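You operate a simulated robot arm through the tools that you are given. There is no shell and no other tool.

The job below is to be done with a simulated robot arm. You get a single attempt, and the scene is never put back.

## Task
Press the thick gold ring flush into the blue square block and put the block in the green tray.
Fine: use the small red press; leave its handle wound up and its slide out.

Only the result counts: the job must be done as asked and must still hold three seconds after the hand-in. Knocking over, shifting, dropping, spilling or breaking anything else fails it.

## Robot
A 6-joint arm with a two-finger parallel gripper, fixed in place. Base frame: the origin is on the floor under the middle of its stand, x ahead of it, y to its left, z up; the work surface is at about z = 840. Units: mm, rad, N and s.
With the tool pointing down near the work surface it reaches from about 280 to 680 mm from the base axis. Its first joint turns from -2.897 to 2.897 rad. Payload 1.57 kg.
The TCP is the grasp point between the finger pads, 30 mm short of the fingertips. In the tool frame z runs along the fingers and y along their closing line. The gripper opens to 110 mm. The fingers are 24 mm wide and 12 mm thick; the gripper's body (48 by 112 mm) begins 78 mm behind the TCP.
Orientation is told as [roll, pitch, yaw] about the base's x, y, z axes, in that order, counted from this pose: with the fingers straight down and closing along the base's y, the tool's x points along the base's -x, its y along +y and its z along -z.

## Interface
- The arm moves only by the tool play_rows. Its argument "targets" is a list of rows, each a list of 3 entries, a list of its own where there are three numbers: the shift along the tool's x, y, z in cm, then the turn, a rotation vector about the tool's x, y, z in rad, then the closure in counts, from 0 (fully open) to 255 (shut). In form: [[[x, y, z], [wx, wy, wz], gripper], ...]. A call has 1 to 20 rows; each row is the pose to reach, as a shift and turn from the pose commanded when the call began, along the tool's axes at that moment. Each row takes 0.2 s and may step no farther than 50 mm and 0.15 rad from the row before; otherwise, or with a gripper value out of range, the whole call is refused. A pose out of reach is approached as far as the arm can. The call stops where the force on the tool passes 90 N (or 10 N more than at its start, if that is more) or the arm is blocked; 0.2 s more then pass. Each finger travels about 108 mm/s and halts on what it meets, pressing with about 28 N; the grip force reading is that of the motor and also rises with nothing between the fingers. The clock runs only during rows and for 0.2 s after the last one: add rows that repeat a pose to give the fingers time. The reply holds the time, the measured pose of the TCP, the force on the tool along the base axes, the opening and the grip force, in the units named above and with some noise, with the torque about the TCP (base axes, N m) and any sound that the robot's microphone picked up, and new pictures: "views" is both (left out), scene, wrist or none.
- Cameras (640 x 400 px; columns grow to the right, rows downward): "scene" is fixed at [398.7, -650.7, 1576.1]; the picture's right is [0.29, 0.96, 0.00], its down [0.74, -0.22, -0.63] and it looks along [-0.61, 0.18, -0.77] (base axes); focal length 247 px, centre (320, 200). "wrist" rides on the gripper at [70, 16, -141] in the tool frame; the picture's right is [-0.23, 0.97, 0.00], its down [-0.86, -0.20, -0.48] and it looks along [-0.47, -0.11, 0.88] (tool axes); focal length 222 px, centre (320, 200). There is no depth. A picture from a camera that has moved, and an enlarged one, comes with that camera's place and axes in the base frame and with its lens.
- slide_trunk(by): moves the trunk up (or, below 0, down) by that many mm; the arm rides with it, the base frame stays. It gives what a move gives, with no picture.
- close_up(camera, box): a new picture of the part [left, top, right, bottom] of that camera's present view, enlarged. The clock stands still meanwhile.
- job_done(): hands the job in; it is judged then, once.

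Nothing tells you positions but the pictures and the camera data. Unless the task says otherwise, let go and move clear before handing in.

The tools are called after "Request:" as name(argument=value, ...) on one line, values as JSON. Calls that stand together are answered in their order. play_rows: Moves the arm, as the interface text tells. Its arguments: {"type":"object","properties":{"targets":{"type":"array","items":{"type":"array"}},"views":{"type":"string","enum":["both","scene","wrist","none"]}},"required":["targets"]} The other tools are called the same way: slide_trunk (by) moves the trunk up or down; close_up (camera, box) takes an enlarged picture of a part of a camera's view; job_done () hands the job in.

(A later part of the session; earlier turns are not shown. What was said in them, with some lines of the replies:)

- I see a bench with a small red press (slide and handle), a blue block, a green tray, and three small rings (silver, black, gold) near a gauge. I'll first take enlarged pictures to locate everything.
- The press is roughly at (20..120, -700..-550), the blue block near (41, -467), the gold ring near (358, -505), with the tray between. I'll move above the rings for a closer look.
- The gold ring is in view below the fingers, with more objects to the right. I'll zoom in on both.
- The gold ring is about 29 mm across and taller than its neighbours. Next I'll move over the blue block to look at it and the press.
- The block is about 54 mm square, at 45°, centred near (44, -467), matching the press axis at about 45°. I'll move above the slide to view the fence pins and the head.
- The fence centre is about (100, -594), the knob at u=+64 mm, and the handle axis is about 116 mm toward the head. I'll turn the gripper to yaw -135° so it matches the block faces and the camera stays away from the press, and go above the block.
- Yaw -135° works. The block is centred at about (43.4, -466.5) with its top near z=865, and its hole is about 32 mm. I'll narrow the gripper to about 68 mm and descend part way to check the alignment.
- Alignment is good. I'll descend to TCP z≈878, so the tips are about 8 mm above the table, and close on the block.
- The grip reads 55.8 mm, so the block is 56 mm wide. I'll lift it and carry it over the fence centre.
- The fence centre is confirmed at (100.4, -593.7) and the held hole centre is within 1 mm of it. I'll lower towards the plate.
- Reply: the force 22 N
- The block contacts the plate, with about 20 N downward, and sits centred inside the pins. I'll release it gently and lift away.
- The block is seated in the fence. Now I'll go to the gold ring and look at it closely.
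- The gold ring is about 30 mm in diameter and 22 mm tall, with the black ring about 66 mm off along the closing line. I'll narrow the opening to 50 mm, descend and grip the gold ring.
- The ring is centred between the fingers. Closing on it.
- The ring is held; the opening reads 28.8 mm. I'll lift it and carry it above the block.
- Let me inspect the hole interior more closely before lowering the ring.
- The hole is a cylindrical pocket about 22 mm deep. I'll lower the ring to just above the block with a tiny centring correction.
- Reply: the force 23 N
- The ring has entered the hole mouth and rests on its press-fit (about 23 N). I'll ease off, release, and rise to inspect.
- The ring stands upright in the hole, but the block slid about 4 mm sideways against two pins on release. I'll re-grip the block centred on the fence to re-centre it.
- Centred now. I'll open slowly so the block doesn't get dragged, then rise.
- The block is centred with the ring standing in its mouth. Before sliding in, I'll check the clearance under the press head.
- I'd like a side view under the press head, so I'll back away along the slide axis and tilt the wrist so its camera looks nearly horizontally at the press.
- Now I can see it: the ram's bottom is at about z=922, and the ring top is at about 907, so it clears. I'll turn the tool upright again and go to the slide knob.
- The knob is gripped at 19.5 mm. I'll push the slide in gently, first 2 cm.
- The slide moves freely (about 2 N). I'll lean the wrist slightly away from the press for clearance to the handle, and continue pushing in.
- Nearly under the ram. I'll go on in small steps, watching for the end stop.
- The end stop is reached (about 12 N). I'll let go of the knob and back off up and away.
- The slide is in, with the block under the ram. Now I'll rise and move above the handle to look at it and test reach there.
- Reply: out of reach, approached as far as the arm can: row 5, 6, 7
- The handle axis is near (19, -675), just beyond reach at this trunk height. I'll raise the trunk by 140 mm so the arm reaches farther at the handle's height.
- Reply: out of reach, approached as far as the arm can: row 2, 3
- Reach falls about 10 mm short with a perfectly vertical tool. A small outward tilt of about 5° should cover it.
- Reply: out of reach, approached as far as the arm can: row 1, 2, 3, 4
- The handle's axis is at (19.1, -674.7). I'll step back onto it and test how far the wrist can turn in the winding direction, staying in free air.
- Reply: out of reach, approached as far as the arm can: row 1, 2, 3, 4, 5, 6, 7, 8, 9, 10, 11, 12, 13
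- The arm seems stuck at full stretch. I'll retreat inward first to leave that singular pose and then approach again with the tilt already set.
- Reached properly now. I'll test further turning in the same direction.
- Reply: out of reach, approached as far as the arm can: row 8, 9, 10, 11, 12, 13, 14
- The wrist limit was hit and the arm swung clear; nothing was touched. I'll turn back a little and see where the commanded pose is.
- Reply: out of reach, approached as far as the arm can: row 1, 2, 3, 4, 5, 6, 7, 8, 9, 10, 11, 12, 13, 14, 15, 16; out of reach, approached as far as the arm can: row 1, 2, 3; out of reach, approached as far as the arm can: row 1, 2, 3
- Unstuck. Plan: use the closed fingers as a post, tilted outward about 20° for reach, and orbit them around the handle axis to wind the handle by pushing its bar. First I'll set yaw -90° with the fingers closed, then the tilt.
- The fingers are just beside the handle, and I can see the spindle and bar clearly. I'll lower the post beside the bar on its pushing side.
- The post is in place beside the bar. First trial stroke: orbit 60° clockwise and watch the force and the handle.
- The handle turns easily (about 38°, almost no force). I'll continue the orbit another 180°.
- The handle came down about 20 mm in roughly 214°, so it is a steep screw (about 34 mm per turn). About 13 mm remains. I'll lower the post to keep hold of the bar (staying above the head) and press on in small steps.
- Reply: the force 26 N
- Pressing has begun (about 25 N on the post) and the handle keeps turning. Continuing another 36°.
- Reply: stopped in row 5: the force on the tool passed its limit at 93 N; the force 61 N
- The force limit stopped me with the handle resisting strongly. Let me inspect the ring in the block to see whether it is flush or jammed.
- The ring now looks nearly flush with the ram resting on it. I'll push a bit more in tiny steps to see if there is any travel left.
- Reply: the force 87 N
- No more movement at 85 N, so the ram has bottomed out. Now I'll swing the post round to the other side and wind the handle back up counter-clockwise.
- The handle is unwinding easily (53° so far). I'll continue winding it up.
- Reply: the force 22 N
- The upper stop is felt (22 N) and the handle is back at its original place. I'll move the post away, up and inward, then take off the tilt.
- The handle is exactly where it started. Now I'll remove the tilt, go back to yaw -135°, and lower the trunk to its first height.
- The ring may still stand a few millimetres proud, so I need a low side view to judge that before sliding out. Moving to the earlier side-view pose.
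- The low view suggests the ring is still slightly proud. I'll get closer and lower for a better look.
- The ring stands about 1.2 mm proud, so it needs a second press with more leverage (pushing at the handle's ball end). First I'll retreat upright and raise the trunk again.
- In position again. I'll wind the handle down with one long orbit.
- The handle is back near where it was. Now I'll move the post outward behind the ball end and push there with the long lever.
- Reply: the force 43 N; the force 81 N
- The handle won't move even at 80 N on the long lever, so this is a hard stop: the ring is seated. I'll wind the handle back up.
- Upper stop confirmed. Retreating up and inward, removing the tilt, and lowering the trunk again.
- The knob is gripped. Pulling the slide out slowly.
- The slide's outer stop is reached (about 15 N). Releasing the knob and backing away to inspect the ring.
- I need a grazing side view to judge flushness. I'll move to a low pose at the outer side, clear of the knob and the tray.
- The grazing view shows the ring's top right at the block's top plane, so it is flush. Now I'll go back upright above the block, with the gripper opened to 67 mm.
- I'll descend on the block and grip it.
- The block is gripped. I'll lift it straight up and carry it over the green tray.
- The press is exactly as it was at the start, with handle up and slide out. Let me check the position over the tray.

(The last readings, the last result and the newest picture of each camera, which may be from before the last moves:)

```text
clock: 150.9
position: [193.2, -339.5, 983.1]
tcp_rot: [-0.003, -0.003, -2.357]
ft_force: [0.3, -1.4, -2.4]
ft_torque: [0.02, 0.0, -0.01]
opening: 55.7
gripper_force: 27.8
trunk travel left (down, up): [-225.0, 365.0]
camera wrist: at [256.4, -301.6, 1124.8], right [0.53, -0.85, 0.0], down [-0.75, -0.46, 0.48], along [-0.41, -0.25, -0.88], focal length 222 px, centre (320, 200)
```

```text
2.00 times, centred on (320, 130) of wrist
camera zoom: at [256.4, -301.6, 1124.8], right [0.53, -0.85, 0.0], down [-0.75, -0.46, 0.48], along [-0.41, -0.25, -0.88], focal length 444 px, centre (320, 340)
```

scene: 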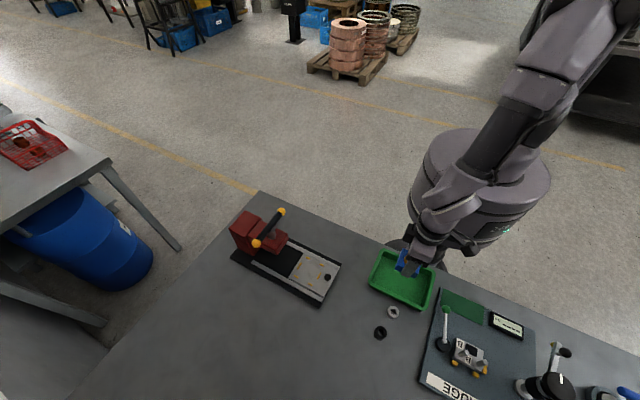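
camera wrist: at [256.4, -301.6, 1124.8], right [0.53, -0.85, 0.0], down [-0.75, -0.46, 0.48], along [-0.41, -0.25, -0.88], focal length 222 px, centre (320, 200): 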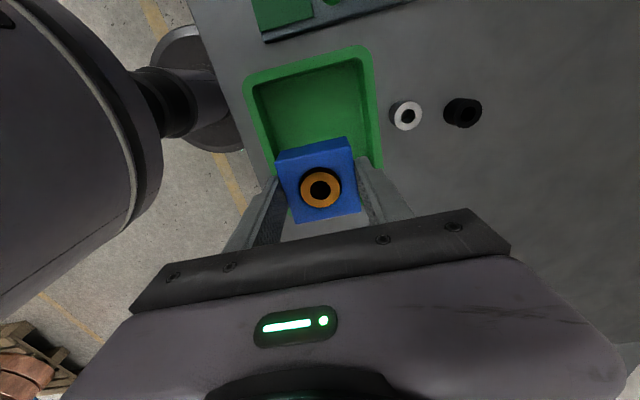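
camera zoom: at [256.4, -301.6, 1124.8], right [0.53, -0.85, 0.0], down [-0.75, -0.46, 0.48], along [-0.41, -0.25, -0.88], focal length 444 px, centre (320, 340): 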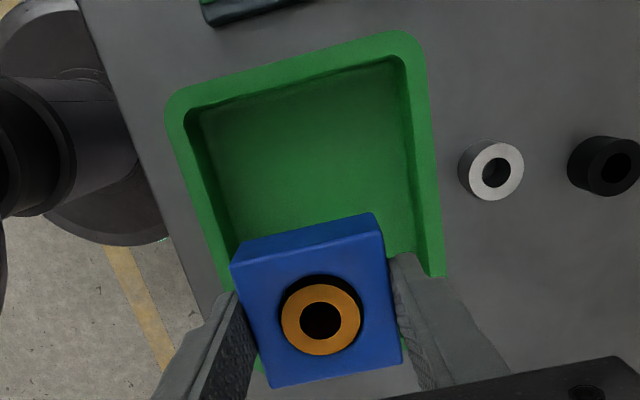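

Request:
play_rows(targets=[[[0.7, 0.4, 2.0], [0, 0, 0], 255], [[0.7, 0.4, 5.0], [0, 0, 0], 255], [[0.7, 0.4, 7.5], [0, 0, 0], 255], [[0.7, 0.4, 8.8], [0, 0, 0], 255], [[0.7, 0.4, 8.8], [0, 0, 0], 255]], views="wrist")

Request:
close_up(camera="scene", box=[350, 220, 460, 320])

```text
clock: 152.1
position: [201.0, -338.5, 895.2]
tcp_rot: [-0.004, -0.002, -2.357]
ft_force: [-0.8, 0.1, -3.4]
ft_torque: [-0.01, -0.02, -0.02]
opening: 56.0
gripper_force: 28.0
trunk travel left (down, up): [-225.0, 365.0]
camera wrist: at [264.5, -299.7, 1036.9], right [0.53, -0.85, 0.0], down [-0.75, -0.46, 0.48], along [-0.41, -0.25, -0.88], focal length 222 px, centre (320, 200)
```

wrist: 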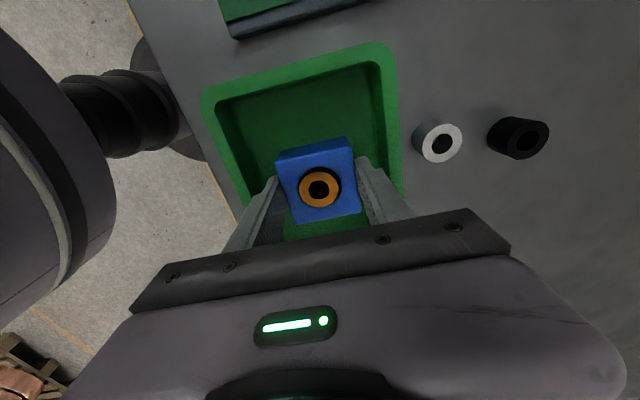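

```text
4.00 times, centred on (405, 270) of scene
camera zoom: at [398.7, -650.7, 1576.1], right [0.29, 0.96, 0.0], down [0.74, -0.22, -0.63], along [-0.61, 0.18, -0.77], focal length 988 px, centre (-20, -80)
```

zoom: 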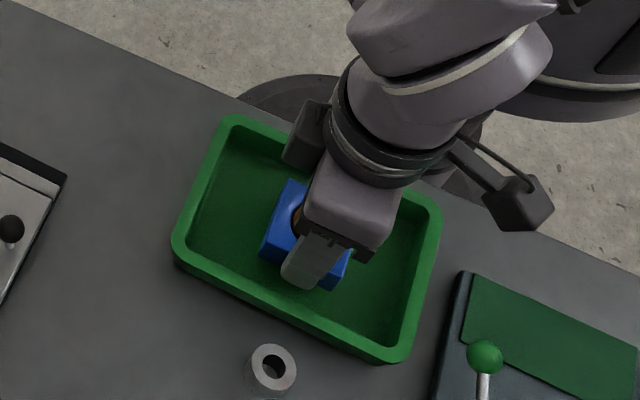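

Request:
play_rows(targets=[[[0, 0, 0.25], [0, 0, 0], 255], [[0, 0, 0.5], [0, 0, 0], 255], [[0, 0, 0.7], [0, 0, 0], 255], [[0, 0, 0.7], [0, 0, 0], 255]], views="none")

```text
clock: 153.1
position: [201.7, -337.5, 887.4]
tcp_rot: [-0.002, -0.002, -2.359]
ft_force: [0.7, 0.2, -4.2]
ft_torque: [0.01, -0.03, 0.0]
opening: 55.8
gripper_force: 28.5
trunk travel left (down, up): [-225.0, 365.0]
```

Request:
play_rows(targets=[[[0, 0, 0.1], [0, 0, 0], 255], [[0, 0, 0.2], [0, 0, 0], 255], [[0, 0, 0.2], [0, 0, 0], 255]], views="none")

Request:
play_rows(targets=[[[0, 0, 0.1], [0, 0, 0], 255], [[0, 0, 0.1], [0, 0, 0], 255]], views="none")

```text
clock: 153.9
position: [202.6, -337.0, 886.9]
tcp_rot: [-0.003, 0.0, -2.358]
ft_force: [0.7, 0.5, -3.2]
ft_torque: [0.02, -0.02, 0.01]
opening: 55.9
gripper_force: 28.2
trunk travel left (down, up): [-225.0, 365.0]
```

```text
clock: 154.5
position: [201.9, -337.0, 885.7]
tcp_rot: [-0.001, -0.002, -2.359]
ft_force: [-0.2, 0.8, -2.5]
ft_torque: [-0.01, -0.02, -0.04]
opening: 56.0
gripper_force: 28.5
trunk travel left (down, up): [-225.0, 365.0]
```

Request:
play_rows(targets=[[[0, 0, 0.1], [0, 0, 0], 255], [[0, 0, 0.1], [0, 0, 0], 255]], views="none")

Request:
play_rows(targets=[[[0, 0, 0.1], [0, 0, 0], 255], [[0, 0, 0.1], [0, 0, 0], 255]], views="none")

```text
clock: 155.1
position: [202.3, -338.0, 884.9]
tcp_rot: [-0.002, -0.001, -2.356]
ft_force: [-0.1, 0.3, -3.1]
ft_torque: [0.0, 0.04, 0.01]
opening: 55.7
gripper_force: 27.7
trunk travel left (down, up): [-225.0, 365.0]
```

```text
clock: 155.7
position: [203.0, -337.1, 883.8]
tcp_rot: [-0.002, -0.001, -2.356]
ft_force: [-0.3, -0.1, -2.3]
ft_torque: [-0.02, 0.0, 0.04]
opening: 56.0
gripper_force: 27.7
trunk travel left (down, up): [-225.0, 365.0]
```

Request:
play_rows(targets=[[[0, 0, 0.1], [0, 0, 0], 255], [[0, 0, 0.1], [0, 0, 0], 255]], views="none")

Request:
play_rows(targets=[[[0, 0, 0.1], [0, 0, 0], 255], [[0, 0, 0.1], [0, 0, 0], 255]], views="none")

```text
clock: 156.3
position: [202.9, -338.0, 882.8]
tcp_rot: [0.002, -0.002, -2.357]
ft_force: [0.3, -0.3, 21.4]
ft_torque: [0.29, -0.16, -0.03]
opening: 55.9
gripper_force: 28.1
trunk travel left (down, up): [-225.0, 365.0]
```

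```text
clock: 156.9
position: [201.8, -336.8, 881.6]
tcp_rot: [0.0, -0.002, -2.356]
ft_force: [0.3, -4.1, 22.9]
ft_torque: [-0.08, -0.01, 0.0]
opening: 55.8
gripper_force: 27.8
trunk travel left (down, up): [-225.0, 365.0]
```

The block is on the tray floor. Releasing slowly and lifting away.

Request:
play_rows(targets=[[[0, 0, -0.1], [0, 0, 0], 255], [[0, 0, -0.1], [0, 0, 0], 126], [[0, 0, -0.1], [0, 0, 0], 122], [[0, 0, -0.1], [0, 0, 0], 117], [[0, 0, -0.1], [0, 0, 0], 108], [[0, 0, -0.1], [0, 0, 0], 100], [[0, 0, -2.0], [0, 0, 0], 100], [[0, 0, -5.0], [0, 0, 0], 100], [[0, 0, -9.0], [0, 0, 0], 100], [[0, 0, -12.0], [0, 0, 0], 100], [[0, 0, -12.0], [0, 0, 0], 100]], views="both")

Request:
close_up(camera="scene", box=[360, 230, 450, 310])

Request:
close_up(camera="wrist", box=[280, 90, 370, 180])

```text
clock: 159.3
position: [202.9, -336.5, 1002.6]
tcp_rot: [0.0, -0.002, -2.358]
ft_force: [-0.2, 0.4, 0.0]
ft_torque: [-0.04, 0.02, 0.01]
opening: 66.8
gripper_force: 0.0
trunk travel left (down, up): [-225.0, 365.0]
camera wrist: at [265.2, -298.4, 1143.9], right [0.53, -0.85, 0.0], down [-0.75, -0.46, 0.48], along [-0.41, -0.25, -0.88], focal length 222 px, centre (320, 200)
```

scene: 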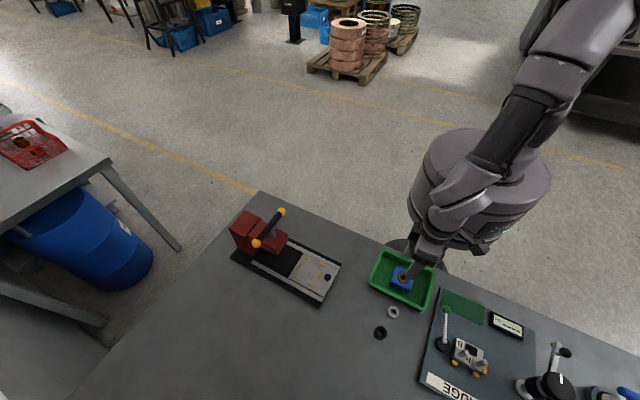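
wrist: 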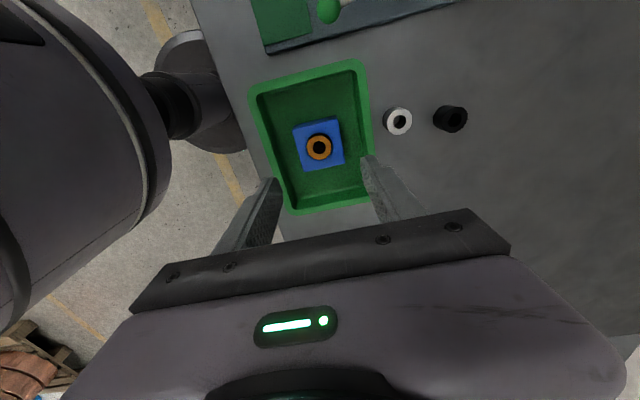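

```text
5.00 times, centred on (405, 270) of scene
camera zoom: at [398.7, -650.7, 1576.1], right [0.29, 0.96, 0.0], down [0.74, -0.22, -0.63], along [-0.61, 0.18, -0.77], focal length 1234 px, centre (-105, -150)
```

zoom: 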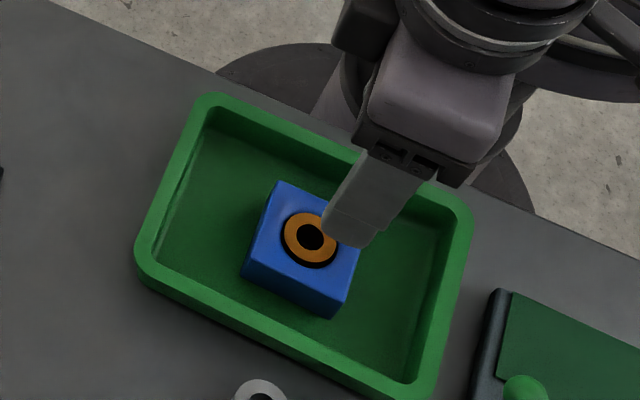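

```text
4.44 times, centred on (325, 135) of wrist
camera zoom: at [265.2, -298.4, 1143.9], right [0.53, -0.85, 0.0], down [-0.75, -0.46, 0.48], along [-0.41, -0.25, -0.88], focal length 987 px, centre (298, 489)
```

zoom: 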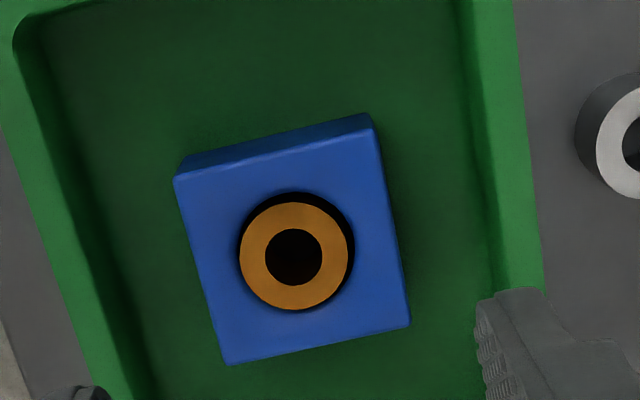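

The block sits in the tray with the ring in it. I want one more careful check of flushness; zooming in strongly on the ring.

Request:
close_up(camera="wrist", box=[299, 135, 339, 160])

Request:
close_up(camera="scene", box=[390, 266, 422, 290])

```text
16.00 times, centred on (319, 148) of wrist
camera zoom: at [265.2, -298.4, 1143.9], right [0.53, -0.85, 0.0], down [-0.75, -0.46, 0.48], along [-0.41, -0.25, -0.88], focal length 3554 px, centre (336, 1040)
```

zoom: 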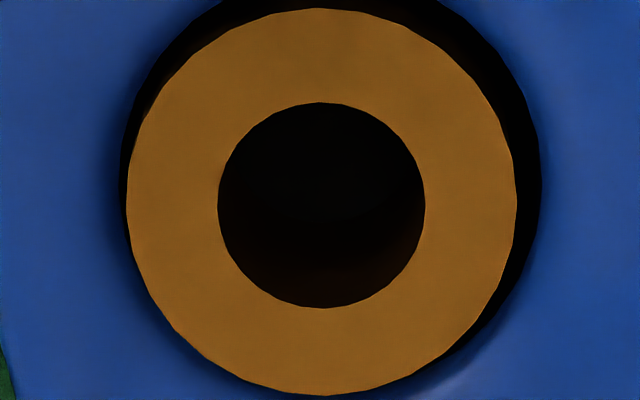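

```text
16.00 times, centred on (406, 278) of scene
camera zoom: at [398.7, -650.7, 1576.1], right [0.29, 0.96, 0.0], down [0.74, -0.22, -0.63], along [-0.61, 0.18, -0.77], focal length 3950 px, centre (-1056, -1048)
```

zoom: 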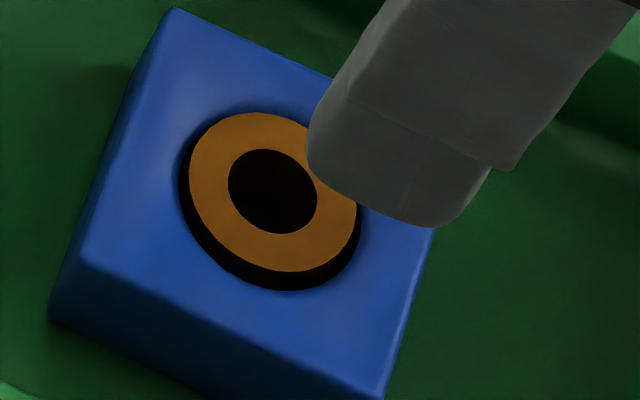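

The bore's rim is rounded, which explains the dark crescent seen from above. The grazing view showed the ring's top level with the block's top, and the press reached its hard stop twice. Now I'll move well clear and take a last look.

Request:
play_rows(targets=[[[0, 0, -4.0], [0, 0, 0], 60], [[0, 0, -8.0], [0, 0, 0], 0], [[0, 0, -12.0], [0, 0, 0], 0], [[0, 0, -15.0], [0, 0, 0], 0], [[0, 0, -15.0], [0, 0, 0], 0], [[0, 0, -15.0], [0, 0, 0], 0]], views="both")

Request:
close_up(camera="scene", box=[220, 190, 460, 380])

Request:
close_up(camera="scene", box=[385, 260, 425, 295])

```text
clock: 160.7
position: [202.9, -337.5, 1150.5]
tcp_rot: [-0.001, -0.001, -2.357]
ft_force: [-0.3, -0.4, 0.3]
ft_torque: [0.02, -0.05, 0.04]
opening: 110.0
gripper_force: 0.1
trunk travel left (down, up): [-225.0, 365.0]
camera wrist: at [265.2, -299.6, 1293.3], right [0.53, -0.85, 0.0], down [-0.75, -0.46, 0.48], along [-0.41, -0.25, -0.88], focal length 222 px, centre (320, 200)
```

scene: 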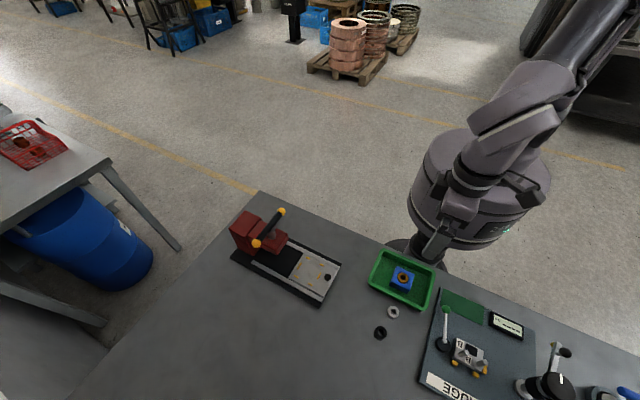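
wrist: 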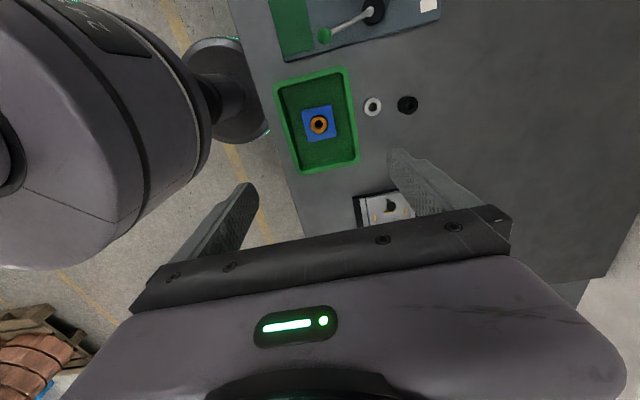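

```text
2.11 times, centred on (340, 285) of scene
camera zoom: at [398.7, -650.7, 1576.1], right [0.29, 0.96, 0.0], down [0.74, -0.22, -0.63], along [-0.61, 0.18, -0.77], focal length 520 px, centre (278, 21)
```

zoom: 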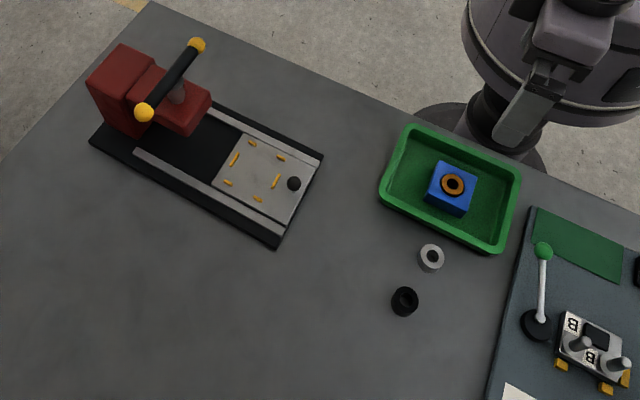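

```text
11.43 times, centred on (405, 278) of scene
camera zoom: at [398.7, -650.7, 1576.1], right [0.29, 0.96, 0.0], down [0.74, -0.22, -0.63], along [-0.61, 0.18, -0.77], focal length 2822 px, centre (-651, -686)
```

zoom: 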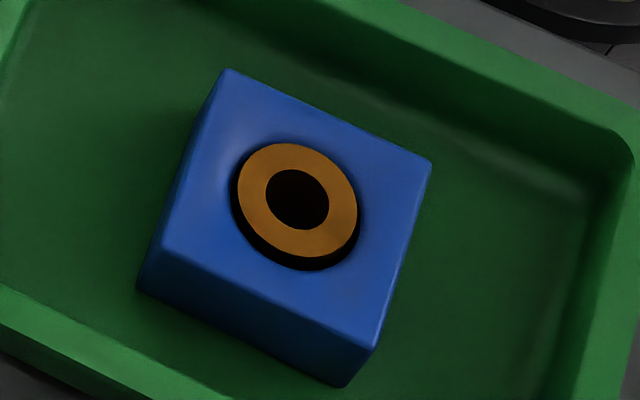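

Before handing in, I want a tactile check of flushness: touch the ring top and then the block top with the closed fingertips and compare heights. First I'll close the fingers and go above the ring.

Request:
play_rows(targets=[[[-0.1, -0.1, 0], [0, 0, 0], 255], [[-0.28, -0.2, 0], [0, 0, 0], 255], [[-0.28, -0.2, 4.0], [0, 0, 0], 255], [[-0.28, -0.2, 8.5], [0, 0, 0], 255], [[-0.28, -0.2, 13.0], [0, 0, 0], 255], [[-0.28, -0.2, 17.5], [0, 0, 0], 255], [[-0.28, -0.2, 21.0], [0, 0, 0], 255], [[-0.28, -0.2, 23.5], [0, 0, 0], 255], [[-0.28, -0.2, 23.5], [0, 0, 0], 255]], views="wrist")

Request:
close_up(camera="wrist", box=[270, 130, 370, 220])

```text
clock: 162.7
position: [197.2, -336.8, 916.5]
tcp_rot: [-0.001, -0.002, -2.358]
ft_force: [-0.5, 0.9, -1.0]
ft_torque: [0.0, 0.04, 0.0]
opening: 0.0
gripper_force: 21.2
trunk travel left (down, up): [-225.0, 365.0]
camera wrist: at [261.3, -298.4, 1058.8], right [0.53, -0.85, 0.0], down [-0.75, -0.46, 0.48], along [-0.41, -0.25, -0.88], focal length 222 px, centre (320, 200)
```

wrist: 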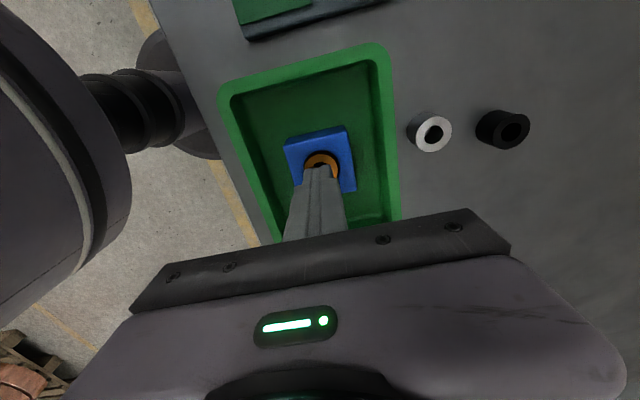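

```text
4.44 times, centred on (320, 175) of wrist
camera zoom: at [261.3, -298.4, 1058.8], right [0.53, -0.85, 0.0], down [-0.75, -0.46, 0.48], along [-0.41, -0.25, -0.88], focal length 987 px, centre (320, 311)
```

zoom: 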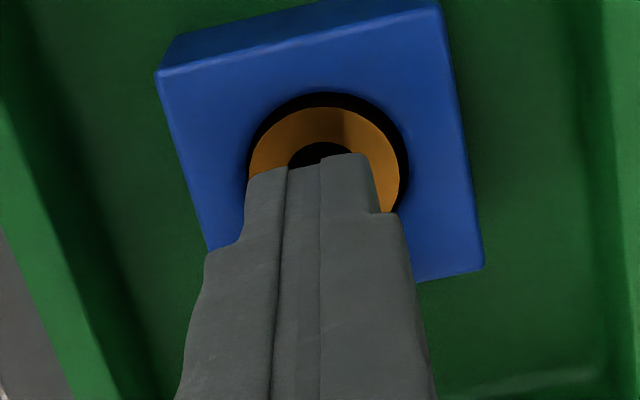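

Request:
play_rows(targets=[[[0, 0, 0.5], [0, 0, 0], 255], [[0, 0, 1.0], [0, 0, 0], 255], [[0, 0, 1.2], [0, 0, 0], 255], [[0, 0, 1.2], [0, 0, 0], 255]], views="none")

Request:
play_rows(targets=[[[0, 0, 0.1], [0, 0, 0], 255], [[0, 0, 0.1], [0, 0, 0], 255]], views="none")

Request:
play_rows(targets=[[[0, 0, 0.1], [0, 0, 0], 255], [[0, 0, 0.1], [0, 0, 0], 255]], views="none")

```text
clock: 163.7
position: [198.4, -337.5, 904.1]
tcp_rot: [-0.002, -0.003, -2.359]
ft_force: [0.1, -0.2, 0.3]
ft_torque: [0.01, 0.03, 0.02]
opening: 0.0
gripper_force: 21.4
trunk travel left (down, up): [-225.0, 365.0]
```

```text
clock: 164.3
position: [198.6, -336.6, 903.3]
tcp_rot: [0.001, -0.001, -2.357]
ft_force: [0.1, 0.3, 9.2]
ft_torque: [0.06, -0.04, -0.02]
opening: 0.1
gripper_force: 21.0
trunk travel left (down, up): [-225.0, 365.0]
```

```text
clock: 164.9
position: [199.6, -336.7, 903.3]
tcp_rot: [0.002, -0.003, -2.359]
ft_force: [0.7, 0.1, 26.3]
ft_torque: [0.02, -0.06, 0.01]
opening: 0.0
gripper_force: 21.6
trunk travel left (down, up): [-225.0, 365.0]
```

Request:
play_rows(targets=[[[0, 0, -1.0], [0, 0, 0], 255], [[0, 0, -2.0], [0, 0, 0], 255], [[1.3, 1.3, -2.0], [0, 0, 0], 255], [[2.55, 2.55, -2.0], [0, 0, 0], 255], [[2.55, 2.55, -1.0], [0, 0, 0], 255], [[2.55, 2.55, -0.5], [0, 0, 0], 255], [[2.55, 2.55, -0.4], [0, 0, 0], 255]], views="wrist")

Request:
close_up(camera="wrist", box=[270, 130, 370, 220])

```text
clock: 166.5
position: [234.7, -338.3, 906.9]
tcp_rot: [-0.002, -0.001, -2.358]
ft_force: [-0.1, -0.5, 0.7]
ft_torque: [0.01, 0.0, 0.0]
opening: 0.0
gripper_force: 21.1
trunk travel left (down, up): [-225.0, 365.0]
camera wrist: at [297.3, -299.9, 1048.1], right [0.53, -0.85, 0.0], down [-0.75, -0.46, 0.48], along [-0.41, -0.25, -0.88], focal length 222 px, centre (320, 200)
```

wrist: 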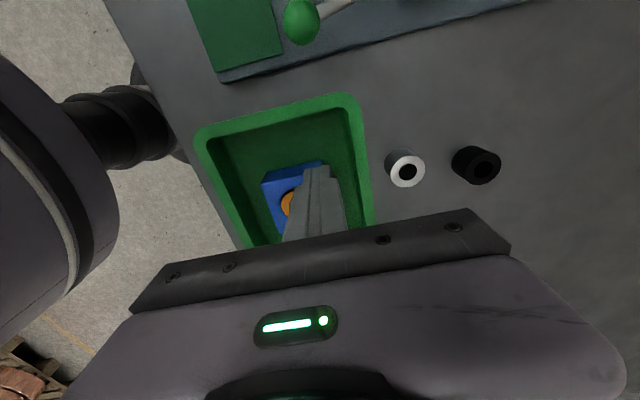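

```text
4.44 times, centred on (320, 175) of wrist
camera zoom: at [297.3, -299.9, 1048.1], right [0.53, -0.85, 0.0], down [-0.75, -0.46, 0.48], along [-0.41, -0.25, -0.88], focal length 987 px, centre (320, 311)
```

zoom: 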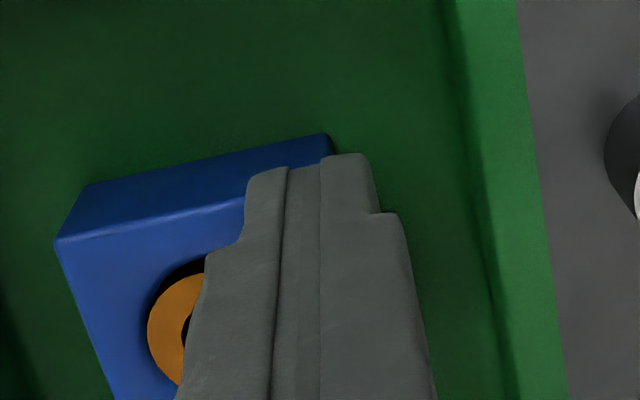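

Request:
play_rows(targets=[[[0, 0, 0.1], [0, 0, 0], 255], [[0, 0, 0.2], [0, 0, 0], 255], [[0, 0, 0.2], [0, 0, 0], 255]], views="none")

Request:
play_rows(targets=[[[0, 0, 0.1], [0, 0, 0], 255], [[0, 0, 0.1], [0, 0, 0], 255]], views="none")

Request:
play_rows(targets=[[[0, 0, 0.1], [0, 0, 0], 255], [[0, 0, 0.1], [0, 0, 0], 255]], views="none")

```text
clock: 167.3
position: [234.4, -338.3, 903.3]
tcp_rot: [-0.001, -0.001, -2.36]
ft_force: [0.1, 0.3, 0.5]
ft_torque: [0.0, 0.01, -0.03]
opening: 0.2
gripper_force: 21.1
trunk travel left (down, up): [-225.0, 365.0]
```

```text
clock: 167.9
position: [235.0, -339.2, 903.4]
tcp_rot: [-0.001, -0.002, -2.355]
ft_force: [1.1, -2.9, 17.0]
ft_torque: [-0.06, 0.06, 0.0]
opening: 0.0
gripper_force: 21.5
trunk travel left (down, up): [-225.0, 365.0]
```

```text
clock: 168.5
position: [235.2, -338.0, 905.3]
tcp_rot: [0.003, -0.002, -2.356]
ft_force: [1.8, -4.6, 39.0]
ft_torque: [-0.22, 0.11, 0.04]
opening: 0.0
gripper_force: 21.9
trunk travel left (down, up): [-225.0, 365.0]
```

Block contact is at 12.2 mm and ring contact at 12.4 mm of travel, so the ring is flush within about 0.2 mm. Now I'll lift clear and check the scene one last time.

Request:
play_rows(targets=[[[0, 0, -0.5], [0, 0, 0], 255], [[0, 0, -3.0], [0, 0, 0], 255], [[0, 0, -7.5], [0, 0, 0], 255], [[0, 0, -12.0], [0, 0, 0], 200], [[0, 0, -16.5], [0, 0, 0], 100], [[0, 0, -20.0], [0, 0, 0], 100], [[0, 0, -20.0], [0, 0, 0], 100]], views="both")

Request:
close_up(camera="scene", box=[220, 190, 460, 380])

```text
clock: 170.1
position: [235.7, -337.7, 1103.2]
tcp_rot: [-0.002, 0.0, -2.357]
ft_force: [-0.3, 0.1, -0.5]
ft_torque: [-0.02, -0.01, 0.01]
opening: 67.0
gripper_force: 0.0
trunk travel left (down, up): [-225.0, 365.0]
camera wrist: at [297.9, -299.3, 1244.9], right [0.53, -0.85, 0.0], down [-0.75, -0.46, 0.48], along [-0.41, -0.25, -0.88], focal length 222 px, centre (320, 200)
```

scene: 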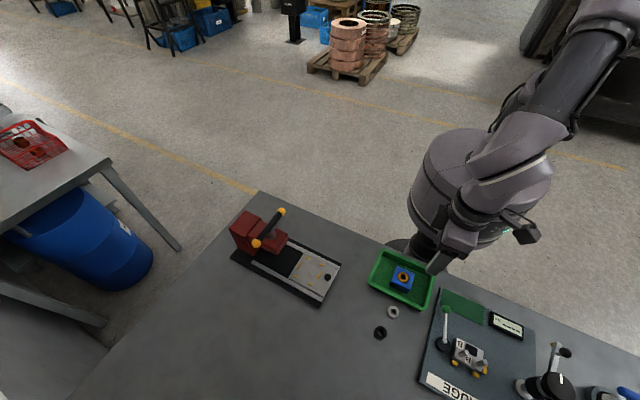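
wrist: 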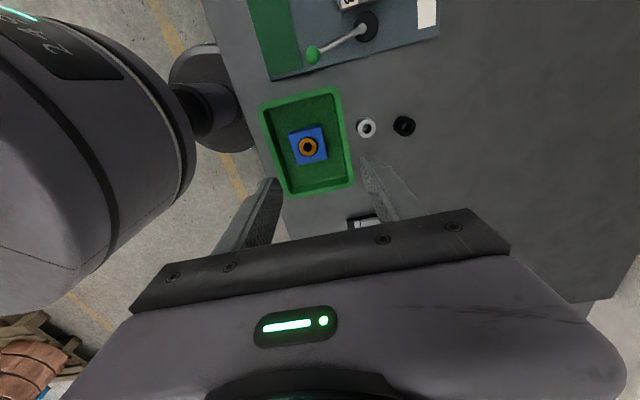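

```text
2.11 times, centred on (340, 285) of scene
camera zoom: at [398.7, -650.7, 1576.1], right [0.29, 0.96, 0.0], down [0.74, -0.22, -0.63], along [-0.61, 0.18, -0.77], focal length 520 px, centre (278, 21)
```

zoom: 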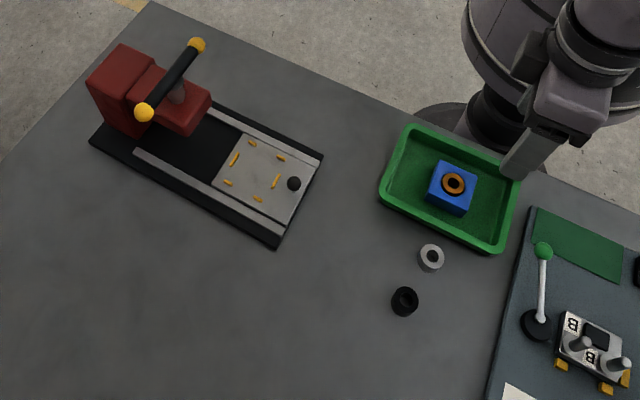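

The block with the flush gold ring lies in the green tray. The press handle is wound up, its slide is out, the arm is clear, and nothing else has moved. Handing in.

Request:
job_done()

```text
The job is handed in.
```

The thick gold ring is pressed flush into the blue block, and the block is in the green tray. I handed the job in; no verdict came back.

- **Flushness:** I touched the ring top and the block top with the closed fingertips, and they were level to about 0.2 mm. Both times I wound the press down it came to a hard stop.
- **Press:** the handle is wound back up against its upper stop, in its starting position. The slide is pulled out to its outer stop.
- **Everything else:** in the last scene picture the black and silver rings, the tray and the gauge look unmoved. The gripper let go and the arm is clear of the bench.

Two things happened along the way. The block slid about 4 mm sideways in the fixture when I released the ring, so I re-gripped and re-centred it before pressing. While I was testing how far the wrist could turn, it hit its limit and the arm swung away from the press. It swung in free air and touched nothing.
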